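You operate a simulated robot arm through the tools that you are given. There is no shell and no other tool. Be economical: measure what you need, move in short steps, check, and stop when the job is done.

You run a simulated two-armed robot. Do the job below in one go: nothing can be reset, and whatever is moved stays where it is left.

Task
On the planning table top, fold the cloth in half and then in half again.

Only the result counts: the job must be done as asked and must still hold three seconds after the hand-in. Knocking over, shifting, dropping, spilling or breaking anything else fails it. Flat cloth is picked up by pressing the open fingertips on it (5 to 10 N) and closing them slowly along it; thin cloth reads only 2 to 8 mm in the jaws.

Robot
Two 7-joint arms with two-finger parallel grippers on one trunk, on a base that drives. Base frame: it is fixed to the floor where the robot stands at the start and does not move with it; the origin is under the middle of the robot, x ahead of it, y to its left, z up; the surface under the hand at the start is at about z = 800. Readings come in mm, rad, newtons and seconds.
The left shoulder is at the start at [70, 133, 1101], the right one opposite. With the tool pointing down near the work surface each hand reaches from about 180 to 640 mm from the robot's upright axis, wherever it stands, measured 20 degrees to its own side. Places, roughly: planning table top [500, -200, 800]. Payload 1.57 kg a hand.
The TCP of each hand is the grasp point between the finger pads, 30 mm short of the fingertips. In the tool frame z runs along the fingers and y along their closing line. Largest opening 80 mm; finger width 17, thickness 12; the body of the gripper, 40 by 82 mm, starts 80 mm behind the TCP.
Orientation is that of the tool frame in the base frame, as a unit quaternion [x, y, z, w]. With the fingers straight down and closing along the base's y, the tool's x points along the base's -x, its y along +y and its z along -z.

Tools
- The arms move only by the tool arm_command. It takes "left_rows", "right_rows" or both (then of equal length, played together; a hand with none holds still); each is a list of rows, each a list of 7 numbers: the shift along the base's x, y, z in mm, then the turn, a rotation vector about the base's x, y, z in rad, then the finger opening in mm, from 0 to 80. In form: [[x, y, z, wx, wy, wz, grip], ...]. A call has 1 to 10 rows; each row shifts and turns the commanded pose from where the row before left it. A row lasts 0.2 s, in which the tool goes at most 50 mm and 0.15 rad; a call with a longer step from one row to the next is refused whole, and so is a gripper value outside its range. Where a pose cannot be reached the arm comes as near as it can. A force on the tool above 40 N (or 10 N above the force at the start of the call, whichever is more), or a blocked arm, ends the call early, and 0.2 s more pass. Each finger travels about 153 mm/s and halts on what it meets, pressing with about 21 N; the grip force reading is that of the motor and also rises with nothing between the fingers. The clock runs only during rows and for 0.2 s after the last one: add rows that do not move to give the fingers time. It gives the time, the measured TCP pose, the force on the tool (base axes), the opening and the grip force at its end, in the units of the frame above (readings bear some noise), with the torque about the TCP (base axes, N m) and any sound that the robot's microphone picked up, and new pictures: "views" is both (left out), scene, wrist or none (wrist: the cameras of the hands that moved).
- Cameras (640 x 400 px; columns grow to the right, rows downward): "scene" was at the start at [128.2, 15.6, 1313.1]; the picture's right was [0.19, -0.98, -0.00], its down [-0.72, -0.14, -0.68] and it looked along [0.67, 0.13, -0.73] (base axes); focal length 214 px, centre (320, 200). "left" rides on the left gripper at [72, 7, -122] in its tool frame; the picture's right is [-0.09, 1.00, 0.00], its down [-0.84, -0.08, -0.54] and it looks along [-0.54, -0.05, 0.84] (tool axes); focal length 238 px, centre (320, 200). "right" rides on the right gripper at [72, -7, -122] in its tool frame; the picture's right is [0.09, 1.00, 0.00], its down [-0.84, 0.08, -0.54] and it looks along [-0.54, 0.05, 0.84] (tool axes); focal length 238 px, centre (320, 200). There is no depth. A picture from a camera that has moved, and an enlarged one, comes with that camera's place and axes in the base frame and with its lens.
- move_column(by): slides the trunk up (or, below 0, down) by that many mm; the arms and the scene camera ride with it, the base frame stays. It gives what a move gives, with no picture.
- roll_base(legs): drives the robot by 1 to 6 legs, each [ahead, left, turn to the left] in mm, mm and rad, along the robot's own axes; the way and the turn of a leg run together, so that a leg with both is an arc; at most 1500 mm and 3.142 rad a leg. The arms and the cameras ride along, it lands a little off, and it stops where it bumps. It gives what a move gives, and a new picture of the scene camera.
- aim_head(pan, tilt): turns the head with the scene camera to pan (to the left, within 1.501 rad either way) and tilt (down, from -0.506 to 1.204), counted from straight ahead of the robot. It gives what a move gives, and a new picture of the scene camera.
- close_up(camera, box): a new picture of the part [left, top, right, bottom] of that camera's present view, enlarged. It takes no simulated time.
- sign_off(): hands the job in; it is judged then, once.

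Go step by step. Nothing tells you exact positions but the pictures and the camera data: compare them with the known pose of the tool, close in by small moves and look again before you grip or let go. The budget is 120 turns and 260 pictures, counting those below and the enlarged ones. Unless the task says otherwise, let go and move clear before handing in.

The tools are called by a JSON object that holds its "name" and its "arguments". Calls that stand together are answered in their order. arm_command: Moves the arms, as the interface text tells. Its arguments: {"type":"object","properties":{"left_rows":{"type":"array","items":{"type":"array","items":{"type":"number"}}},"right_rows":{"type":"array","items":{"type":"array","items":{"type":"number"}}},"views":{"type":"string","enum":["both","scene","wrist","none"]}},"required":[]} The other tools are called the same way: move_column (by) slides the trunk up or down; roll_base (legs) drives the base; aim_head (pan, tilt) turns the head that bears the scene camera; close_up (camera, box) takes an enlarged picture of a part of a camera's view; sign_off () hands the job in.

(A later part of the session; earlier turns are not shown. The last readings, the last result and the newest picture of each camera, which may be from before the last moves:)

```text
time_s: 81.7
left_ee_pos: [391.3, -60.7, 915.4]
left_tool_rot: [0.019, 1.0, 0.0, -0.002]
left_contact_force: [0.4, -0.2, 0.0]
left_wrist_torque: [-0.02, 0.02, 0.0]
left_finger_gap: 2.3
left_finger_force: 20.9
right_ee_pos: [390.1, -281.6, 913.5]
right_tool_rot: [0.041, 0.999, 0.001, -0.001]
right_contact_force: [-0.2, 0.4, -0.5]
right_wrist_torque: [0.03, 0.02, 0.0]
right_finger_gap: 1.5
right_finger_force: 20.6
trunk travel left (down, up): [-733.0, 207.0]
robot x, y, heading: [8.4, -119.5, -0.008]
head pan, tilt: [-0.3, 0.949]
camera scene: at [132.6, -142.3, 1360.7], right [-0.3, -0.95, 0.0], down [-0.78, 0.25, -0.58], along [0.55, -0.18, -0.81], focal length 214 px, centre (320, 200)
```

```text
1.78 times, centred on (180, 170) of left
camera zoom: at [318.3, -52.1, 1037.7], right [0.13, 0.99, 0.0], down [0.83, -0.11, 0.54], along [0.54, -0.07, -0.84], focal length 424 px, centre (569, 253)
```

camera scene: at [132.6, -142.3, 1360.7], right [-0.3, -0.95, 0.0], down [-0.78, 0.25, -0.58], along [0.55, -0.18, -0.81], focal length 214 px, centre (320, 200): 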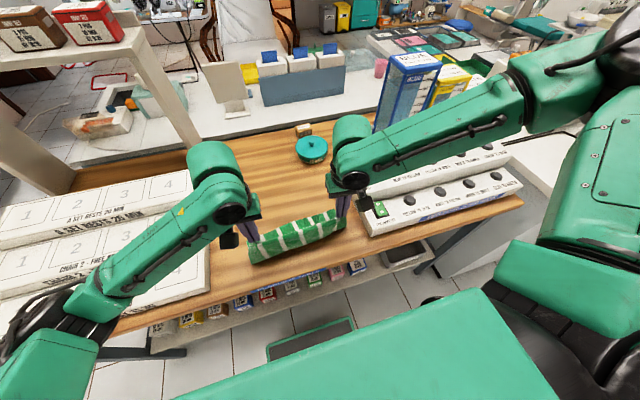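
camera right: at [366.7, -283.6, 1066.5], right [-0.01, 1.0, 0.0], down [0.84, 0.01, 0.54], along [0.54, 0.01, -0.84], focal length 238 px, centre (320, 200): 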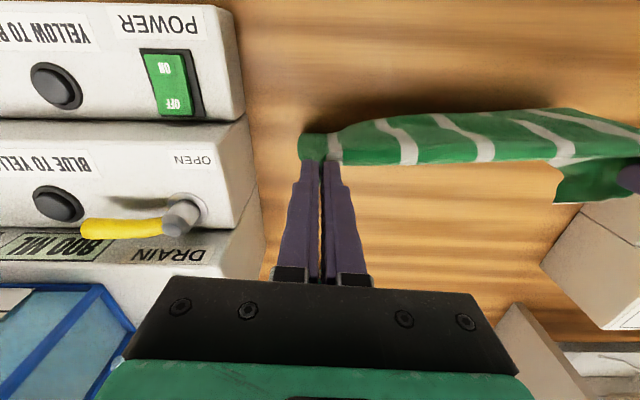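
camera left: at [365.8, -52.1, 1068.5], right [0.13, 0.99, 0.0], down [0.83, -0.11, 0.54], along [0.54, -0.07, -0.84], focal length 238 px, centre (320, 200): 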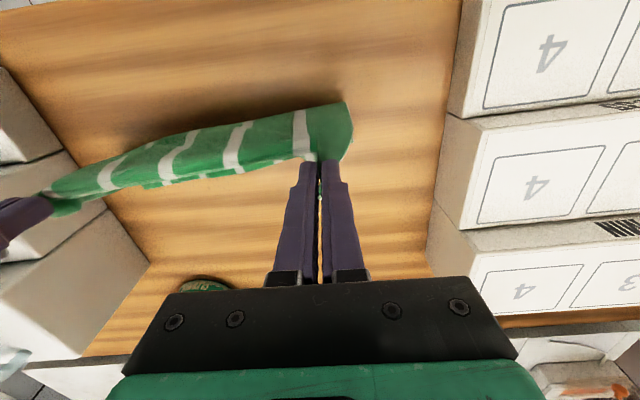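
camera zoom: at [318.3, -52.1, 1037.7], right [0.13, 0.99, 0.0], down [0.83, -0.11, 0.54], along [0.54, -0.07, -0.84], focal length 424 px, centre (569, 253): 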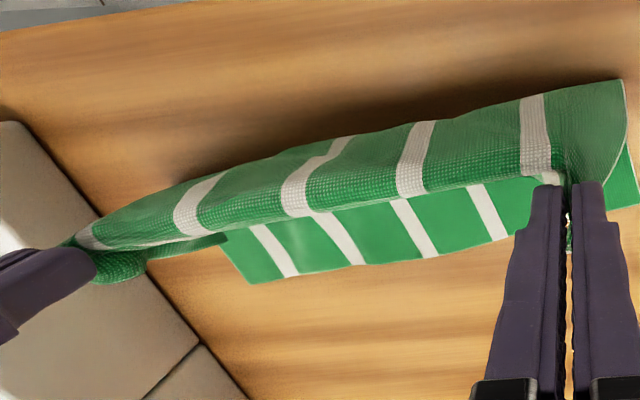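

The far half is laying out nicely with straight stripes. One more small step back and down before folding over.

{"name": "move_column", "arguments": {"by": -15}}

{"name": "arm_command", "arguments": {"left_rows": [[-8, 0, 0, 0, 0, 0, 0], [-8, 0, 0, 0, 0, 0, 0], [-8, 0, 0, 0, 0, 0, 0], [0, 0, 0, 0, 0, 0, 0]], "right_rows": [[-8, 0, 0, 0, 0, 0, 0], [-8, 0, 0, 0, 0, 0, 0], [-8, 0, 0, 0, 0, 0, 0], [0, 0, 0, 0, 0, 0, 0]], "views": "both"}}

```text
time_s: 82.3
left_ee_pos: [388.0, -61.5, 902.8]
left_tool_rot: [0.019, 1.0, 0.0, 0.001]
left_contact_force: [-1.0, 0.0, 0.2]
left_wrist_torque: [-0.03, 0.0, 0.01]
left_finger_gap: 2.1
left_finger_force: 21.1
right_ee_pos: [389.7, -281.5, 900.3]
right_tool_rot: [0.038, 0.999, 0.001, 0.001]
right_contact_force: [-0.8, 0.5, 0.0]
right_wrist_torque: [0.02, -0.03, 0.0]
right_finger_gap: 1.5
right_finger_force: 21.3
trunk travel left (down, up): [-718.0, 222.0]
robot x, y, heading: [7.6, -118.1, -0.012]
head pan, tilt: [-0.3, 0.949]
```

```text
time_s: 83.3
left_ee_pos: [365.0, -62.6, 900.0]
left_tool_rot: [0.019, 1.0, 0.0, -0.001]
left_contact_force: [0.0, -0.7, -0.4]
left_wrist_torque: [-0.02, 0.0, 0.0]
left_finger_gap: 2.1
left_finger_force: 21.0
right_ee_pos: [365.9, -281.5, 900.3]
right_tool_rot: [0.04, 0.999, 0.0, 0.001]
right_contact_force: [-0.2, 1.1, -0.3]
right_wrist_torque: [0.0, 0.03, 0.03]
right_finger_gap: 1.6
right_finger_force: 21.2
trunk travel left (down, up): [-718.0, 222.0]
robot x, y, heading: [11.5, -116.0, -0.008]
head pan, tilt: [-0.3, 0.949]
camera scene: at [129.0, -142.3, 1346.1], right [-0.3, -0.95, 0.0], down [-0.77, 0.25, -0.58], along [0.55, -0.18, -0.81], focal length 214 px, centre (320, 200)
camera right: at [292.7, -283.8, 1021.3], right [-0.01, 1.0, 0.0], down [0.84, 0.01, 0.54], along [0.54, 0.01, -0.84], focal length 238 px, centre (320, 200)
camera left: at [291.8, -52.6, 1022.9], right [0.13, 0.99, 0.0], down [0.83, -0.11, 0.54], along [0.54, -0.07, -0.84], focal length 238 px, centre (320, 200)
```

scene: 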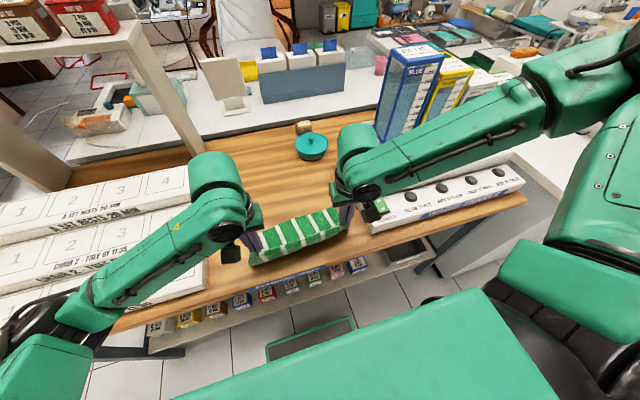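
right: 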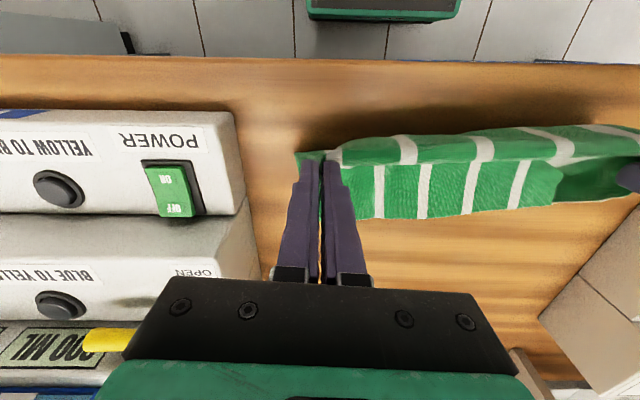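
left: 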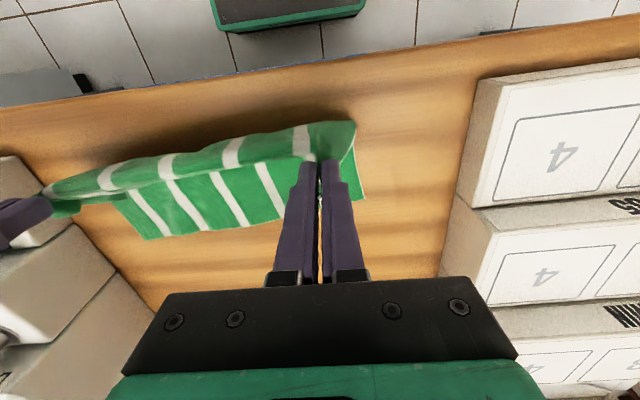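

The far hem stayed put, running from about (463,-289) to (439,-21). I'll now fold the near edge forward over it, matching corners.

{"name": "arm_command", "arguments": {"left_rows": [[8, 3, 0, 0, 0, 0, 0], [9, 3, 0, 0, 0, 0, 0], [9, 3, 0, 0, 0, 0, 0], [9, 3, -3, 0, 0, 0, 0], [9, 3, -5, 0, 0, 0, 0], [9, 3, -5, 0, 0, 0, 0], [7, 3, -5, 0, 0, 0, 0], [0, 0, 0, 0, 0, 0, 0]], "right_rows": [[12, 3, 0, 0, 0, 0, 0], [13, 3, 0, 0, 0, 0, 0], [13, 3, 0, 0, 0, 0, 0], [13, 3, -3, 0, 0, 0, 0], [13, 3, -5, 0, 0, 0, 0], [13, 3, -5, 0, 0, 0, 0], [12, 3, -5, 0, 0, 0, 0], [0, 0, 0, 0, 0, 0, 0]], "views": "both"}}

```text
time_s: 85.1
left_ee_pos: [424.0, -39.5, 883.5]
left_tool_rot: [0.019, 1.0, 0.0, -0.001]
left_contact_force: [-0.4, -3.3, 0.5]
left_wrist_torque: [-0.08, -0.01, 0.0]
left_finger_gap: 2.4
left_finger_force: 21.0
right_ee_pos: [453.5, -262.4, 881.6]
right_tool_rot: [0.039, 0.999, 0.001, 0.001]
right_contact_force: [-0.3, 1.8, -0.1]
right_wrist_torque: [0.06, 0.0, 0.03]
right_finger_gap: 1.5
right_finger_force: 21.2
trunk travel left (down, up): [-718.0, 222.0]
robot x, y, heading: [9.6, -120.6, -0.012]
head pan, tilt: [-0.3, 0.949]
camera scene: at [128.2, -142.3, 1346.1], right [-0.3, -0.95, 0.0], down [-0.77, 0.25, -0.58], along [0.55, -0.18, -0.81], focal length 214 px, centre (320, 200)
camera right: at [381.3, -264.2, 1002.9], right [-0.01, 1.0, 0.0], down [0.84, 0.01, 0.54], along [0.54, 0.01, -0.84], focal length 238 px, centre (320, 200)
camera left: at [351.1, -30.9, 1006.0], right [0.13, 0.99, 0.0], down [0.83, -0.11, 0.54], along [0.54, -0.07, -0.84], focal length 238 px, centre (320, 200)
```

scene: 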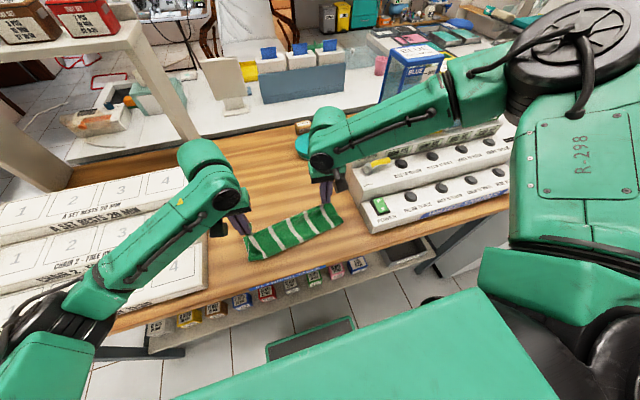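
right: 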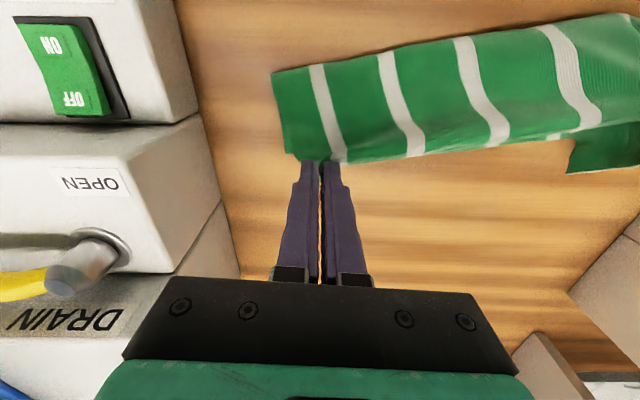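
left: 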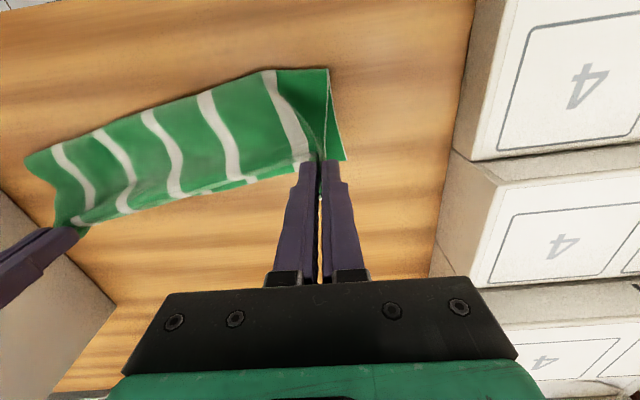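

The folded width is only about 90 mm, so some 60 mm of the far hem must have rolled under. I'll lift again, carry the cloth forward, and drag it back low across the table so the rolled part pulls out flat.

{"name": "move_column", "arguments": {"by": 110}}

{"name": "arm_command", "arguments": {"left_rows": [[5, -1, 0, 0, 0, 0, 0], [8, -1, 0, 0, 0, 0, 0], [0, 0, 0, 0, 0, 0, 0]], "right_rows": [[-8, 0, 0, 0, 0, 0, 0], [-8, 0, 0, 0, 0, 0, 0], [0, 0, 0, 0, 0, 0, 0]], "views": "none"}}

{"name": "roll_base", "arguments": {"legs": [[55, 0, 0]]}}

{"name": "arm_command", "arguments": {"left_rows": [[12, -2, 0, 0, 0, 0, 0], [14, -2, 0, 0, 0, 0, 0], [14, -3, 0, 0, 0, 0, 0], [14, -3, 0, 0, 0, 0, 0], [0, 0, 0, 0, 0, 0, 0]], "right_rows": [[12, -2, 0, 0, 0, 0, 0], [14, -2, 0, 0, 0, 0, 0], [14, -3, 0, 0, 0, 0, 0], [14, -3, 0, 0, 0, 0, 0], [0, 0, 0, 0, 0, 0, 0]], "views": "both"}}

```text
time_s: 86.5
left_ee_pos: [423.9, -40.0, 994.6]
left_tool_rot: [0.019, 1.0, 0.001, 0.001]
left_contact_force: [0.0, -2.1, -0.3]
left_wrist_torque: [-0.06, 0.0, 0.02]
left_finger_gap: 2.3
left_finger_force: 21.3
right_ee_pos: [453.9, -261.9, 991.9]
right_tool_rot: [0.04, 0.999, 0.001, 0.001]
right_contact_force: [-1.3, 2.6, -0.6]
right_wrist_torque: [0.07, 0.0, -0.01]
right_finger_gap: 1.7
right_finger_force: 20.5
trunk travel left (down, up): [-828.0, 112.0]
robot x, y, heading: [8.2, -121.5, -0.01]
head pan, tilt: [-0.3, 0.949]
```

```text
time_s: 87.3
left_ee_pos: [436.5, -42.4, 994.2]
left_tool_rot: [0.019, 1.0, 0.001, 0.0]
left_contact_force: [-0.1, -1.0, 0.4]
left_wrist_torque: [-0.02, 0.03, 0.01]
left_finger_gap: 2.3
left_finger_force: 21.0
right_ee_pos: [439.8, -261.6, 991.1]
right_tool_rot: [0.04, 0.999, 0.0, 0.001]
right_contact_force: [-0.9, 0.8, 0.2]
right_wrist_torque: [0.02, -0.01, 0.02]
right_finger_gap: 1.7
right_finger_force: 21.3
trunk travel left (down, up): [-828.0, 112.0]
robot x, y, heading: [8.2, -117.3, -0.009]
head pan, tilt: [-0.3, 0.949]
```

```text
time_s: 88.3
left_ee_pos: [488.0, -42.9, 996.6]
left_tool_rot: [0.018, 1.0, 0.0, 0.004]
left_contact_force: [-1.0, -0.3, 0.7]
left_wrist_torque: [-0.07, -0.05, 0.04]
left_finger_gap: 2.4
left_finger_force: 21.1
right_ee_pos: [489.9, -262.0, 994.0]
right_tool_rot: [0.038, 0.999, 0.001, 0.003]
right_contact_force: [-0.3, 0.4, 0.2]
right_wrist_torque: [0.02, -0.05, -0.01]
right_finger_gap: 1.8
right_finger_force: 21.5
trunk travel left (down, up): [-828.0, 112.0]
robot x, y, heading: [64.9, -122.4, -0.006]
head pan, tilt: [-0.3, 0.949]
camera scene: at [177.1, -142.5, 1456.8], right [-0.3, -0.95, 0.0], down [-0.77, 0.25, -0.59], along [0.56, -0.18, -0.81], focal length 214 px, centre (320, 200)
```

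scene: 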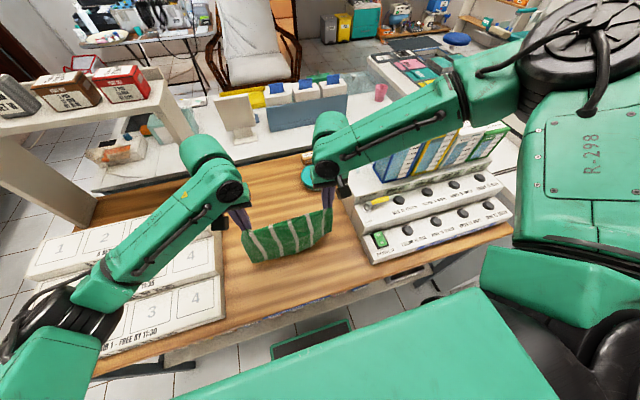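

```text
time_s: 89.5
left_ee_pos: [546.0, -52.0, 992.7]
left_tool_rot: [0.019, 1.0, 0.0, 0.001]
left_contact_force: [-0.1, 0.2, -0.7]
left_wrist_torque: [-0.02, -0.05, 0.02]
left_finger_gap: 2.3
left_finger_force: 21.3
right_ee_pos: [547.7, -271.0, 990.0]
right_tool_rot: [0.039, 0.999, 0.001, 0.001]
right_contact_force: [-0.3, 1.0, -0.5]
right_wrist_torque: [-0.04, 0.03, -0.01]
right_finger_gap: 1.6
right_finger_force: 21.2
trunk travel left (down, up): [-828.0, 112.0]
robot x, y, heading: [65.2, -123.9, -0.007]
head pan, tilt: [-0.3, 0.949]
camera scene: at [183.9, -142.2, 1456.2], right [-0.3, -0.95, 0.0], down [-0.77, 0.25, -0.58], along [0.56, -0.18, -0.81], focal length 214 px, centre (320, 200)
camera right: at [475.6, -272.6, 1111.3], right [-0.01, 1.0, 0.0], down [0.84, 0.01, 0.54], along [0.54, 0.01, -0.84], focal length 238 px, centre (320, 200)
camera left: at [474.2, -43.2, 1114.3], right [0.13, 0.99, 0.0], down [0.83, -0.11, 0.54], along [0.54, -0.07, -0.84], focal length 238 px, centre (320, 200)
```

scene: 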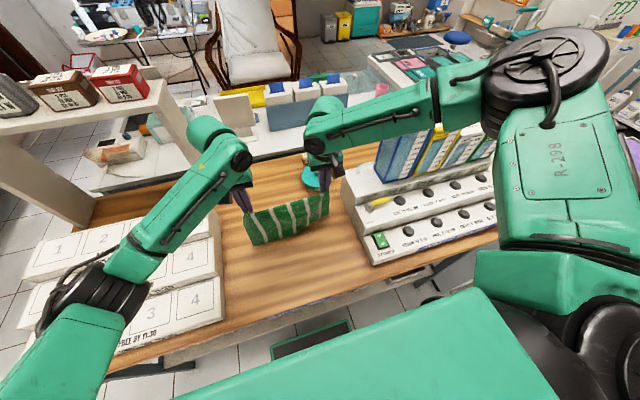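
right: 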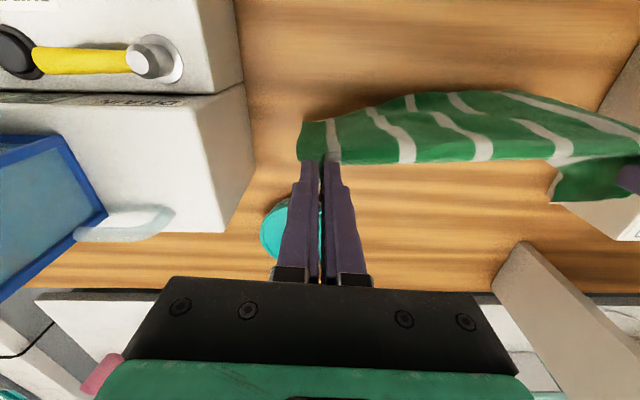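
left: 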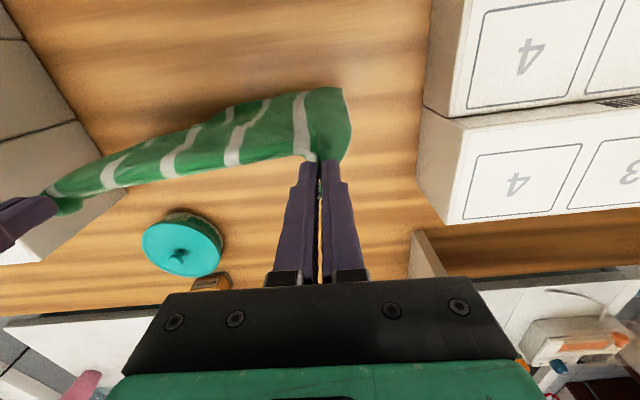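

The hanging cloth likely trails toward me now. I'll raise it to barely touching, drag it back so the hem trails forward, then lower along an arc keeping it nearly taut.

{"name": "move_column", "arguments": {"by": 48}}

{"name": "arm_command", "arguments": {"left_rows": [[0, 0, 0, 0, 0, 0, 0], [-8, 0, 0, 0, 0, 0, 0], [-10, 0, 0, 0, 0, 0, 0], [-10, 0, 0, 0, 0, 0, 0], [-10, 0, 0, 0, 0, 0, 0], [-10, 0, 0, 0, 0, 0, 0], [-10, 0, 0, 0, 0, 0, 0], [-10, 0, 0, 0, 0, 0, 0]], "right_rows": [[0, 0, 0, 0, 0, 0, 0], [-8, 0, 0, 0, 0, 0, 0], [-10, 0, 0, 0, 0, 0, 0], [-10, 0, 0, 0, 0, 0, 0], [-10, 0, 0, 0, 0, 0, 0], [-10, 0, 0, 0, 0, 0, 0], [-10, 0, 0, 0, 0, 0, 0], [-10, 0, 0, 0, 0, 0, 0]], "views": "both"}}

```text
time_s: 90.4
left_ee_pos: [548.1, -52.3, 1041.3]
left_tool_rot: [0.018, 1.0, 0.0, 0.001]
left_contact_force: [0.0, -0.4, 0.0]
left_wrist_torque: [0.0, -0.01, 0.01]
left_finger_gap: 2.1
left_finger_force: 20.9
right_ee_pos: [549.2, -271.6, 1038.9]
right_tool_rot: [0.039, 0.999, 0.001, 0.0]
right_contact_force: [0.0, 0.7, 0.2]
right_wrist_torque: [0.01, 0.02, 0.0]
right_finger_gap: 1.6
right_finger_force: 20.8
trunk travel left (down, up): [-876.0, 64.0]
robot x, y, heading: [62.3, -121.2, -0.008]
head pan, tilt: [-0.3, 0.949]
```

```text
time_s: 92.2
left_ee_pos: [477.4, -50.2, 1041.5]
left_tool_rot: [0.018, 1.0, -0.001, 0.002]
left_contact_force: [0.3, -0.2, 0.2]
left_wrist_torque: [0.0, -0.03, 0.03]
left_finger_gap: 2.1
left_finger_force: 20.8
right_ee_pos: [478.4, -269.7, 1037.0]
right_tool_rot: [0.038, 0.999, 0.001, 0.001]
right_contact_force: [0.3, 1.2, 0.5]
right_wrist_torque: [-0.02, -0.02, 0.02]
right_finger_gap: 1.8
right_finger_force: 20.2
trunk travel left (down, up): [-876.0, 64.0]
robot x, y, heading: [68.4, -117.9, -0.008]
head pan, tilt: [-0.3, 0.949]
camera scene: at [184.0, -142.4, 1504.2], right [-0.3, -0.95, 0.0], down [-0.77, 0.25, -0.58], along [0.56, -0.18, -0.81], focal length 214 px, centre (320, 200)
camera right: at [406.4, -271.6, 1158.5], right [-0.02, 1.0, 0.0], down [0.84, 0.01, 0.54], along [0.54, 0.01, -0.84], focal length 238 px, centre (320, 200)
camera left: at [405.5, -42.6, 1163.0], right [0.13, 0.99, 0.0], down [0.83, -0.11, 0.54], along [0.54, -0.07, -0.84], focal length 238 px, centre (320, 200)
```

scene: 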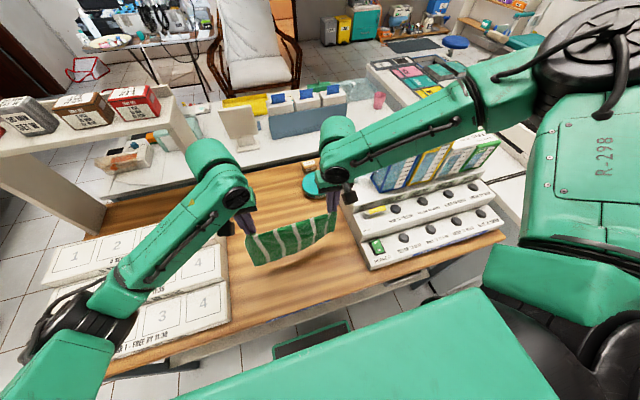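
right: 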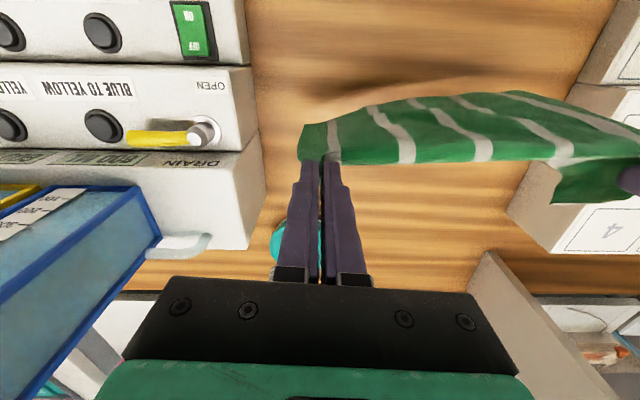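
left: 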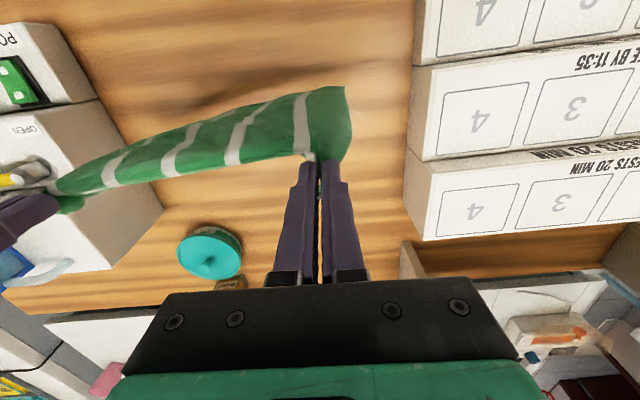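

Free-hanging cloth naturally buckles toward me, so I'll use that. I'll lay the loose hem on the near side, draw the held edge away forward, then fold it back toward me.

{"name": "arm_command", "arguments": {"left_rows": [[-10, 0, 0, 0, 0, 0, 0], [-12, 0, 0, 0, 0, 0, 0], [-12, 0, 0, 0, 0, 0, 0], [-12, 0, 0, 0, 0, 0, 0], [0, 0, 0, 0, 0, 0, 0], [0, 0, 0, 0, 0, 0, 0]], "right_rows": [[-10, 0, 0, 0, 0, 0, 0], [-12, 0, 0, 0, 0, 0, 0], [-12, 0, 2, 0, 0, 0, 0], [-13, 0, 2, 0, 0, 0, 0], [0, 0, 0, 0, 0, 0, 0], [0, 0, 0, 0, 0, 0, 0]], "views": "none"}}

{"name": "move_column", "arguments": {"by": -25}}

{"name": "arm_command", "arguments": {"left_rows": [[8, 0, 0, 0, 0, 0, 0], [10, 0, 0, 0, 0, 0, 0], [10, 0, 0, 0, 0, 0, 0], [10, 0, 0, 0, 0, 0, 0]], "right_rows": [[8, 0, 0, 0, 0, 0, 0], [10, 0, 0, 0, 0, 0, 0], [10, 0, 0, 0, 0, 0, 0], [10, 0, 0, 0, 0, 0, 0]], "views": "wrist"}}

{"name": "close_up", "arguments": {"camera": "scene", "box": [220, 170, 380, 290]}}

```text
time_s: 93.6
left_ee_pos: [433.1, -52.8, 1040.4]
left_tool_rot: [0.018, 1.0, 0.0, 0.0]
left_contact_force: [0.2, 0.1, 0.6]
left_wrist_torque: [-0.01, -0.03, 0.02]
left_finger_gap: 2.1
left_finger_force: 21.6
right_ee_pos: [434.7, -269.4, 1042.1]
right_tool_rot: [0.039, 0.999, 0.001, 0.001]
right_contact_force: [-0.3, -0.2, -0.9]
right_wrist_torque: [-0.03, -0.06, -0.02]
right_finger_gap: 1.5
right_finger_force: 21.1
trunk travel left (down, up): [-876.0, 64.0]
robot x, y, heading: [64.6, -121.4, -0.004]
head pan, tilt: [-0.3, 0.949]
```

```text
time_s: 94.3
left_ee_pos: [432.5, -51.4, 1016.0]
left_tool_rot: [0.018, 1.0, 0.0, 0.0]
left_contact_force: [-0.7, 0.2, -0.4]
left_wrist_torque: [-0.01, 0.0, 0.01]
left_finger_gap: 2.1
left_finger_force: 21.1
right_ee_pos: [434.1, -270.4, 1018.9]
right_tool_rot: [0.038, 0.999, 0.001, 0.001]
right_contact_force: [-1.2, -0.1, 0.0]
right_wrist_torque: [-0.01, 0.0, -0.03]
right_finger_gap: 1.5
right_finger_force: 21.0
trunk travel left (down, up): [-851.0, 89.0]
robot x, y, heading: [64.8, -120.8, -0.011]
head pan, tilt: [-0.3, 0.949]
```

```text
time_s: 95.3
left_ee_pos: [470.6, -54.1, 1015.5]
left_tool_rot: [0.018, 1.0, 0.0, 0.0]
left_contact_force: [-0.7, -0.6, 0.0]
left_wrist_torque: [-0.02, 0.06, 0.04]
left_finger_gap: 2.1
left_finger_force: 20.7
right_ee_pos: [472.6, -267.6, 1015.6]
right_tool_rot: [0.039, 0.999, 0.002, 0.0]
right_contact_force: [0.5, -0.2, 1.6]
right_wrist_torque: [0.05, 0.0, -0.02]
right_finger_gap: 1.5
right_finger_force: 21.0
trunk travel left (down, up): [-851.0, 89.0]
robot x, y, heading: [67.3, -117.5, -0.009]
head pan, tilt: [-0.3, 0.949]
camera right: at [399.4, -270.5, 1137.5], right [-0.01, 1.0, 0.0], down [0.84, 0.01, 0.54], along [0.54, 0.01, -0.84], focal length 238 px, centre (320, 200)
camera left: at [398.0, -44.6, 1137.4], right [0.13, 0.99, 0.0], down [0.83, -0.11, 0.54], along [0.54, -0.07, -0.84], focal length 238 px, centre (320, 200)
```

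right: 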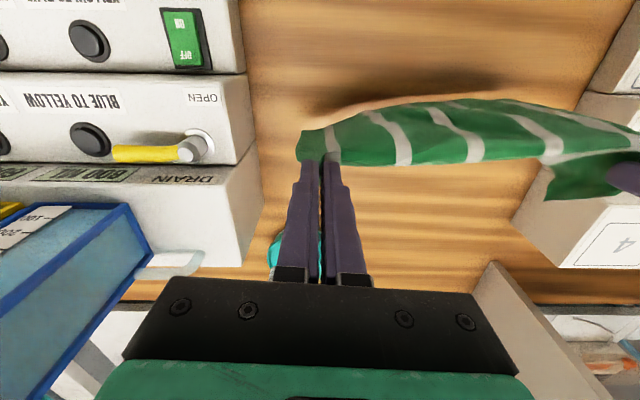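
left: 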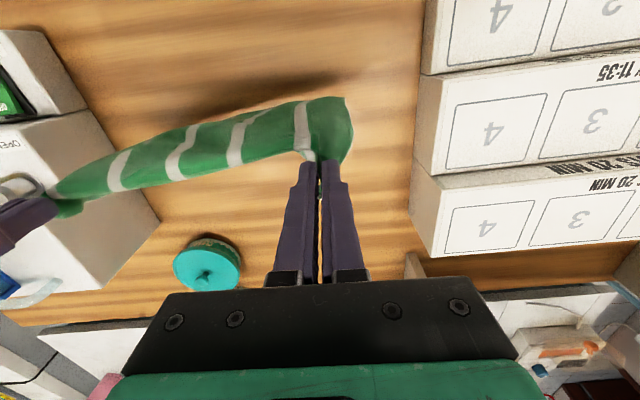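

```text
3.33 times, centred on (300, 230) of scene
camera zoom: at [186.0, -142.5, 1479.0], right [-0.3, -0.95, 0.0], down [-0.78, 0.25, -0.58], along [0.55, -0.18, -0.81], focal length 715 px, centre (387, 100)
```

zoom: 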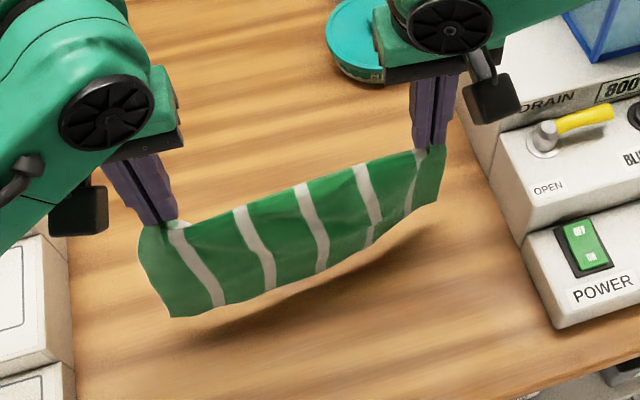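

The right side hangs only half as tall as the left, so the right grip must have caught a second layer. I'll lay the cloth down, trailing toward me, and then redo the right grip.

{"name": "move_column", "arguments": {"by": -35}}

{"name": "arm_command", "arguments": {"left_rows": [[8, 0, 0, 0, 0, 0, 0], [10, 0, 0, 0, 0, 0, 0], [10, 0, 0, 0, 0, 0, 0]], "right_rows": [[8, 0, 0, 0, 0, 0, 0], [10, 0, 0, 0, 0, 0, 0], [10, 0, 0, 0, 0, 0, 0]], "views": "none"}}

{"name": "move_column", "arguments": {"by": -40}}

{"name": "arm_command", "arguments": {"left_rows": [[8, 0, 0, 0, 0, 0, 0], [10, 0, 0, 0, 0, 0, 0], [12, 0, 0, 0, 0, 0, 0]], "right_rows": [[8, 0, 0, 0, 0, 0, 0], [10, 0, 0, 0, 0, 0, 0], [12, 0, 0, 0, 0, 0, 0]], "views": "none"}}

{"name": "move_column", "arguments": {"by": -45}}

{"name": "arm_command", "arguments": {"left_rows": [[8, 0, 0, 0, 0, 0, 0], [10, 0, 0, 0, 0, 0, 0], [10, 0, 0, 0, 0, 0, 0], [0, 0, 0, 0, 0, 0, 0]], "right_rows": [[8, 0, 0, 0, 0, 0, 0], [10, 0, 0, 0, 0, 0, 0], [10, 0, 0, 0, 0, 0, 0], [0, 0, 0, 0, 0, 0, 0]], "views": "both"}}

```text
time_s: 96.1
left_ee_pos: [469.3, -53.6, 981.5]
left_tool_rot: [0.018, 1.0, -0.001, 0.0]
left_contact_force: [-0.7, 0.3, 0.5]
left_wrist_torque: [-0.02, 0.0, -0.02]
left_finger_gap: 2.0
left_finger_force: 20.9
right_ee_pos: [470.8, -268.5, 982.0]
right_tool_rot: [0.039, 0.999, 0.001, 0.001]
right_contact_force: [-1.3, -0.1, -0.2]
right_wrist_torque: [0.04, -0.03, -0.01]
right_finger_gap: 1.7
right_finger_force: 21.0
trunk travel left (down, up): [-816.0, 124.0]
robot x, y, heading: [67.8, -126.8, -0.004]
head pan, tilt: [-0.3, 0.949]
```

```text
time_s: 96.9
left_ee_pos: [498.8, -52.7, 981.7]
left_tool_rot: [0.019, 1.0, 0.0, 0.0]
left_contact_force: [0.3, -0.9, 0.6]
left_wrist_torque: [0.01, -0.01, 0.01]
left_finger_gap: 2.0
left_finger_force: 20.8
right_ee_pos: [501.9, -268.5, 980.9]
right_tool_rot: [0.038, 0.999, -0.001, -0.001]
right_contact_force: [0.4, -0.1, 0.0]
right_wrist_torque: [-0.03, 0.0, 0.0]
right_finger_gap: 1.6
right_finger_force: 20.9
trunk travel left (down, up): [-816.0, 124.0]
robot x, y, heading: [65.0, -122.0, -0.005]
head pan, tilt: [-0.3, 0.949]
```

```text
time_s: 97.7
left_ee_pos: [498.1, -51.5, 942.6]
left_tool_rot: [0.019, 1.0, -0.001, 0.0]
left_contact_force: [0.1, -0.2, 0.7]
left_wrist_torque: [0.01, 0.01, 0.03]
left_finger_gap: 2.1
left_finger_force: 20.9
right_ee_pos: [500.3, -269.3, 943.1]
right_tool_rot: [0.039, 0.999, 0.001, 0.001]
right_contact_force: [-0.3, 1.3, -0.3]
right_wrist_torque: [0.02, 0.01, 0.02]
right_finger_gap: 1.6
right_finger_force: 20.9
trunk travel left (down, up): [-776.0, 164.0]
robot x, y, heading: [69.4, -119.3, -0.004]
head pan, tilt: [-0.3, 0.949]
```

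```text
time_s: 98.5
left_ee_pos: [529.4, -52.4, 940.8]
left_tool_rot: [0.019, 1.0, 0.0, 0.0]
left_contact_force: [0.2, 0.0, 0.1]
left_wrist_torque: [-0.03, -0.01, 0.01]
left_finger_gap: 2.3
left_finger_force: 21.1
right_ee_pos: [530.3, -268.9, 939.8]
right_tool_rot: [0.038, 0.999, 0.001, 0.0]
right_contact_force: [0.4, -0.4, -0.5]
right_wrist_torque: [0.0, 0.04, 0.0]
right_finger_gap: 1.5
right_finger_force: 20.6
trunk travel left (down, up): [-776.0, 164.0]
robot x, y, heading: [64.5, -119.2, -0.005]
head pan, tilt: [-0.3, 0.949]
```

```text
time_s: 99.4
left_ee_pos: [528.7, -52.2, 896.6]
left_tool_rot: [0.018, 1.0, 0.0, 0.0]
left_contact_force: [-1.4, 0.2, -0.2]
left_wrist_torque: [0.01, -0.02, 0.03]
left_finger_gap: 2.2
left_finger_force: 21.6
right_ee_pos: [528.6, -268.9, 895.5]
right_tool_rot: [0.039, 0.999, 0.001, 0.001]
right_contact_force: [-0.5, 0.5, 0.1]
right_wrist_torque: [0.01, 0.03, 0.03]
right_finger_gap: 1.4
right_finger_force: 20.8
trunk travel left (down, up): [-731.0, 209.0]
robot x, y, heading: [65.7, -122.4, -0.004]
head pan, tilt: [-0.3, 0.949]
```

```text
time_s: 100.4
left_ee_pos: [558.5, -52.7, 895.6]
left_tool_rot: [0.019, 1.0, 0.0, 0.0]
left_contact_force: [-0.1, 0.8, 0.0]
left_wrist_torque: [-0.01, 0.01, 0.05]
left_finger_gap: 2.4
left_finger_force: 20.7
right_ee_pos: [555.3, -269.9, 897.6]
right_tool_rot: [0.038, 0.999, 0.001, 0.002]
right_contact_force: [0.1, 0.2, -0.4]
right_wrist_torque: [0.01, -0.04, 0.03]
right_finger_gap: 1.7
right_finger_force: 20.6
trunk travel left (down, up): [-731.0, 209.0]
robot x, y, heading: [64.1, -120.0, -0.007]
head pan, tilt: [-0.3, 0.949]
camera scene: at [184.7, -142.3, 1359.1], right [-0.3, -0.95, 0.0], down [-0.78, 0.25, -0.58], along [0.55, -0.18, -0.81], focal length 214 px, centre (320, 200)
camera right: at [482.5, -272.3, 1017.9], right [-0.01, 1.0, 0.0], down [0.84, 0.01, 0.54], along [0.54, 0.01, -0.84], focal length 238 px, centre (320, 200)
camera left: at [485.8, -44.0, 1017.7], right [0.13, 0.99, 0.0], down [0.83, -0.11, 0.54], along [0.54, -0.07, -0.84], focal length 238 px, centre (320, 200)
```

scene: 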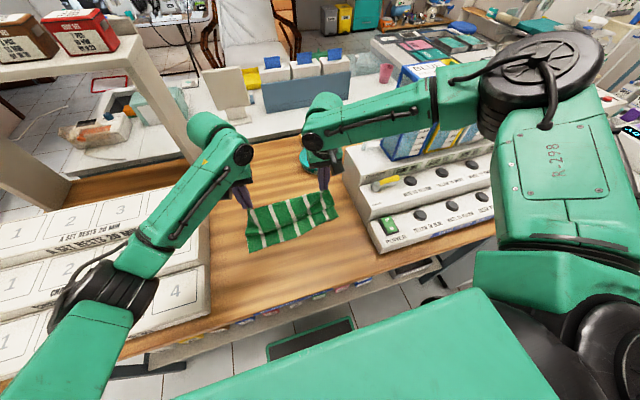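
right: 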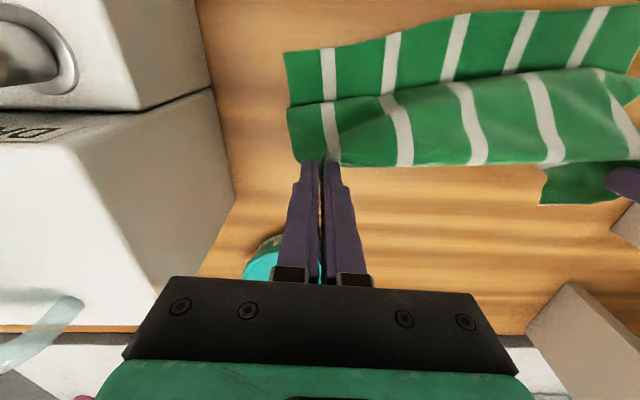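
left: 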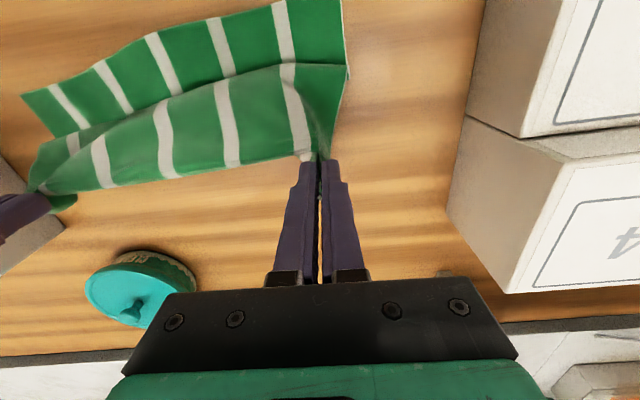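

Good: the cloth is whole, and nothing was double-pinched. The loose hem lies toward me at about x=461–487. I'll raise and advance a little to straighten the bulge, then check.

{"name": "move_column", "arguments": {"by": 45}}

{"name": "arm_command", "arguments": {"left_rows": [[6, 0, 0, 0, 0, 0, 0], [8, 0, 0, 0, 0, 0, 0], [6, 0, 0, 0, 0, 0, 0], [0, 0, 0, 0, 0, 0, 0]], "right_rows": [[7, 0, 0, 0, 0, 0, 0], [8, 0, 0, 0, 0, 0, 0], [8, 0, 0, 0, 0, 0, 0], [0, 0, 0, 0, 0, 0, 0]], "views": "wrist"}}

{"name": "close_up", "arguments": {"camera": "scene", "box": [220, 160, 380, 280]}}

```text
time_s: 101.3
left_ee_pos: [559.1, -53.4, 941.5]
left_tool_rot: [0.017, 1.0, 0.0, 0.0]
left_contact_force: [0.2, -0.3, -0.2]
left_wrist_torque: [0.04, 0.0, 0.05]
left_finger_gap: 2.1
left_finger_force: 20.9
right_ee_pos: [555.7, -270.0, 941.8]
right_tool_rot: [0.038, 0.999, 0.0, 0.001]
right_contact_force: [-0.1, 1.1, 0.2]
right_wrist_torque: [0.01, 0.01, -0.01]
right_finger_gap: 1.9
right_finger_force: 21.2
trunk travel left (down, up): [-776.0, 164.0]
robot x, y, heading: [65.5, -122.9, -0.008]
head pan, tilt: [-0.3, 0.949]
```

```text
time_s: 102.3
left_ee_pos: [577.9, -53.1, 940.8]
left_tool_rot: [0.018, 1.0, 0.0, 0.0]
left_contact_force: [0.0, -2.2, 0.7]
left_wrist_torque: [-0.05, 0.0, 0.04]
left_finger_gap: 2.0
left_finger_force: 20.8
right_ee_pos: [565.5, -278.4, 948.3]
right_tool_rot: [0.039, 0.999, 0.002, 0.002]
right_contact_force: [-0.4, 1.6, -0.1]
right_wrist_torque: [0.04, 0.02, 0.0]
right_finger_gap: 1.5
right_finger_force: 21.2
right hand out of reach, approached as far as the arm can: row 1, 2, 3
trunk travel left (down, up): [-776.0, 164.0]
robot x, y, heading: [66.3, -123.5, -0.002]
head pan, tilt: [-0.3, 0.949]
camera right: at [492.9, -280.8, 1069.6], right [-0.01, 1.0, 0.0], down [0.84, 0.01, 0.55], along [0.55, 0.01, -0.84], focal length 238 px, centre (320, 200)
camera left: at [505.2, -44.5, 1061.5], right [0.13, 0.99, 0.0], down [0.83, -0.11, 0.54], along [0.54, -0.07, -0.84], focal length 238 px, centre (320, 200)
```

right: 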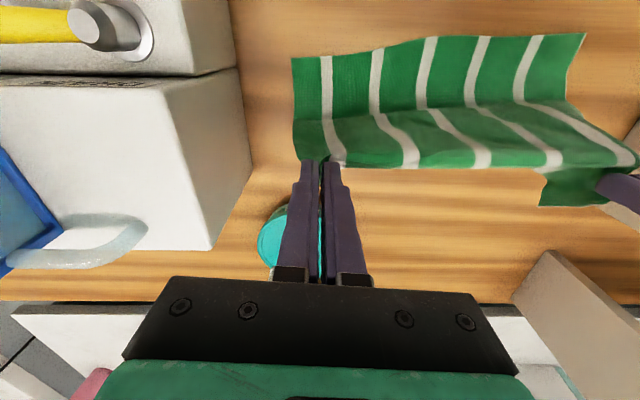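
left: 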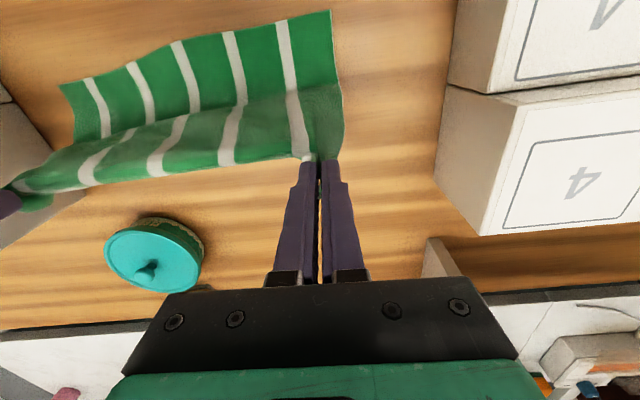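

```text
3.33 times, centred on (300, 220) of scene
camera zoom: at [184.8, -142.4, 1404.1], right [-0.3, -0.95, 0.0], down [-0.78, 0.25, -0.58], along [0.55, -0.18, -0.81], focal length 715 px, centre (387, 133)
```

zoom: 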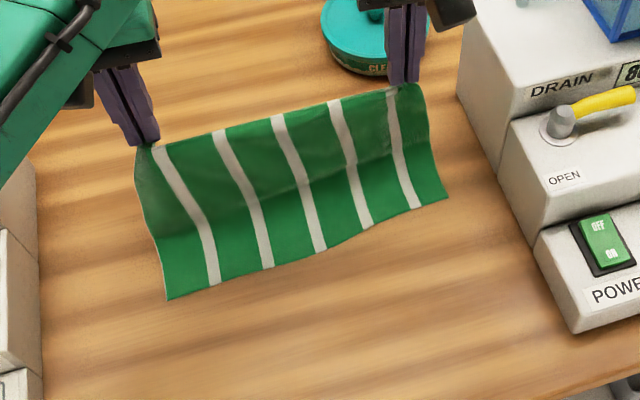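

Now it is a clean L shape: the far half lies flat with its hem from (505,-305) to (482,-34). I'll fold the held edge back over it with matching corners.

{"name": "arm_command", "arguments": {"left_rows": [[-10, 0, 0, 0, 0, 0, 0], [-11, 0, 0, 0, 0, 0, 0], [-11, 0, 0, 0, 0, 0, 0], [-11, 0, 0, 0, 0, 0, 0], [-11, 1, 0, 0, 0, 0, 0], [-11, 1, 0, 0, 0, 0, 0], [-12, 0, 0, 0, 0, 0, 0], [0, 0, 0, 0, 0, 0, 0]], "right_rows": [[-7, 1, -2, 0, 0, 0, 0], [-7, 1, -2, 0, 0, 0, 0], [-7, 1, -2, 0, 0, 0, 0], [-8, 1, 0, 0, 0, 0, 0], [-8, 1, 0, 0, 0, 0, 0], [-8, 1, 0, 0, 0, 0, 0], [-8, 0, 0, 0, 0, 0, 0], [0, 0, 0, 0, 0, 0, 0]], "views": "none"}}

{"name": "move_column", "arguments": {"by": -60}}

{"name": "arm_command", "arguments": {"left_rows": [[0, 0, 0, 0, 0, 0, 0]], "right_rows": [[0, 0, 0, 0, 0, 0, 0]], "views": "both"}}

{"name": "close_up", "arguments": {"camera": "scene", "box": [220, 160, 380, 280]}}

```text
time_s: 104.1
left_ee_pos: [501.3, -52.7, 940.5]
left_tool_rot: [0.019, 1.0, 0.0, 0.0]
left_contact_force: [0.7, -1.4, -0.3]
left_wrist_torque: [-0.03, 0.0, 0.05]
left_finger_gap: 2.2
left_finger_force: 20.9
right_ee_pos: [513.0, -273.4, 941.1]
right_tool_rot: [0.039, 0.999, 0.001, 0.001]
right_contact_force: [-0.1, 1.0, -0.5]
right_wrist_torque: [0.03, 0.0, 0.01]
right_finger_gap: 1.8
right_finger_force: 20.9
trunk travel left (down, up): [-776.0, 164.0]
robot x, y, heading: [64.9, -121.8, -0.005]
head pan, tilt: [-0.3, 0.949]
```

```text
time_s: 105.1
left_ee_pos: [503.0, -52.5, 881.3]
left_tool_rot: [0.018, 1.0, 0.0, 0.0]
left_contact_force: [-0.2, -0.1, -0.8]
left_wrist_torque: [-0.02, 0.03, 0.02]
left_finger_gap: 2.5
left_finger_force: 21.1
right_ee_pos: [513.5, -272.8, 882.1]
right_tool_rot: [0.038, 0.999, 0.001, 0.002]
right_contact_force: [0.6, 0.6, 0.3]
right_wrist_torque: [0.0, 0.01, 0.0]
right_finger_gap: 1.6
right_finger_force: 21.6
trunk travel left (down, up): [-716.0, 224.0]
robot x, y, heading: [67.0, -121.4, -0.007]
head pan, tilt: [-0.3, 0.949]
```

```text
time_s: 105.5
left_ee_pos: [501.9, -52.9, 881.7]
left_tool_rot: [0.018, 1.0, 0.0, 0.0]
left_contact_force: [-0.1, -1.3, 0.4]
left_wrist_torque: [-0.03, -0.02, 0.02]
left_finger_gap: 2.1
left_finger_force: 21.3
right_ee_pos: [513.1, -273.4, 881.0]
right_tool_rot: [0.039, 0.999, 0.001, 0.001]
right_contact_force: [-0.3, 1.0, -0.2]
right_wrist_torque: [0.06, -0.02, -0.01]
right_finger_gap: 2.0
right_finger_force: 21.2
trunk travel left (down, up): [-716.0, 224.0]
robot x, y, heading: [64.4, -120.6, -0.007]
head pan, tilt: [-0.3, 0.949]
camera scene: at [185.0, -142.5, 1344.1], right [-0.3, -0.95, 0.0], down [-0.78, 0.25, -0.58], along [0.55, -0.18, -0.81], focal length 214 px, centre (320, 200)
camera right: at [440.6, -274.9, 1001.7], right [-0.01, 1.0, 0.0], down [0.84, 0.01, 0.54], along [0.54, 0.01, -0.84], focal length 238 px, centre (320, 200)
camera left: at [429.8, -42.8, 1002.3], right [0.13, 0.99, 0.0], down [0.83, -0.11, 0.54], along [0.54, -0.07, -0.84], focal length 238 px, centre (320, 200)
```

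scene: 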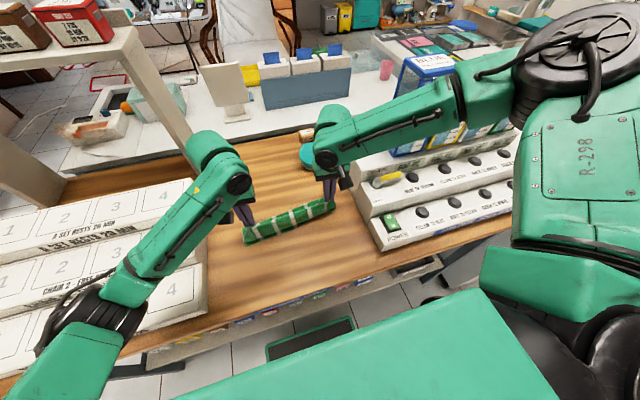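
right: 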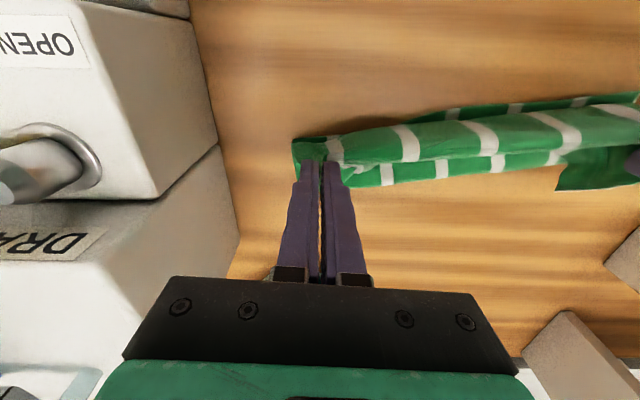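
left: 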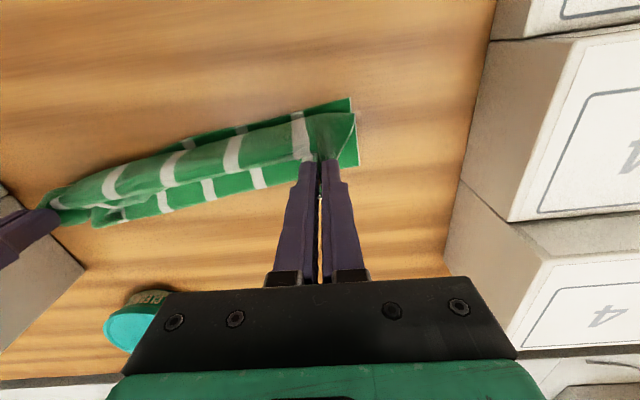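

```text
3.33 times, centred on (300, 220) of scene
camera zoom: at [185.0, -142.5, 1344.1], right [-0.3, -0.95, 0.0], down [-0.78, 0.25, -0.58], along [0.55, -0.18, -0.81], focal length 715 px, centre (387, 133)
```

zoom: 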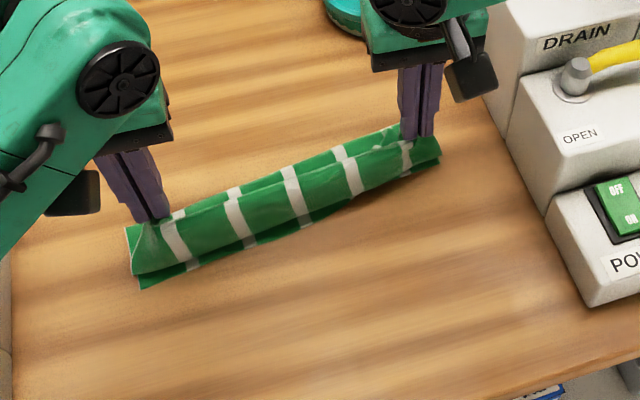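

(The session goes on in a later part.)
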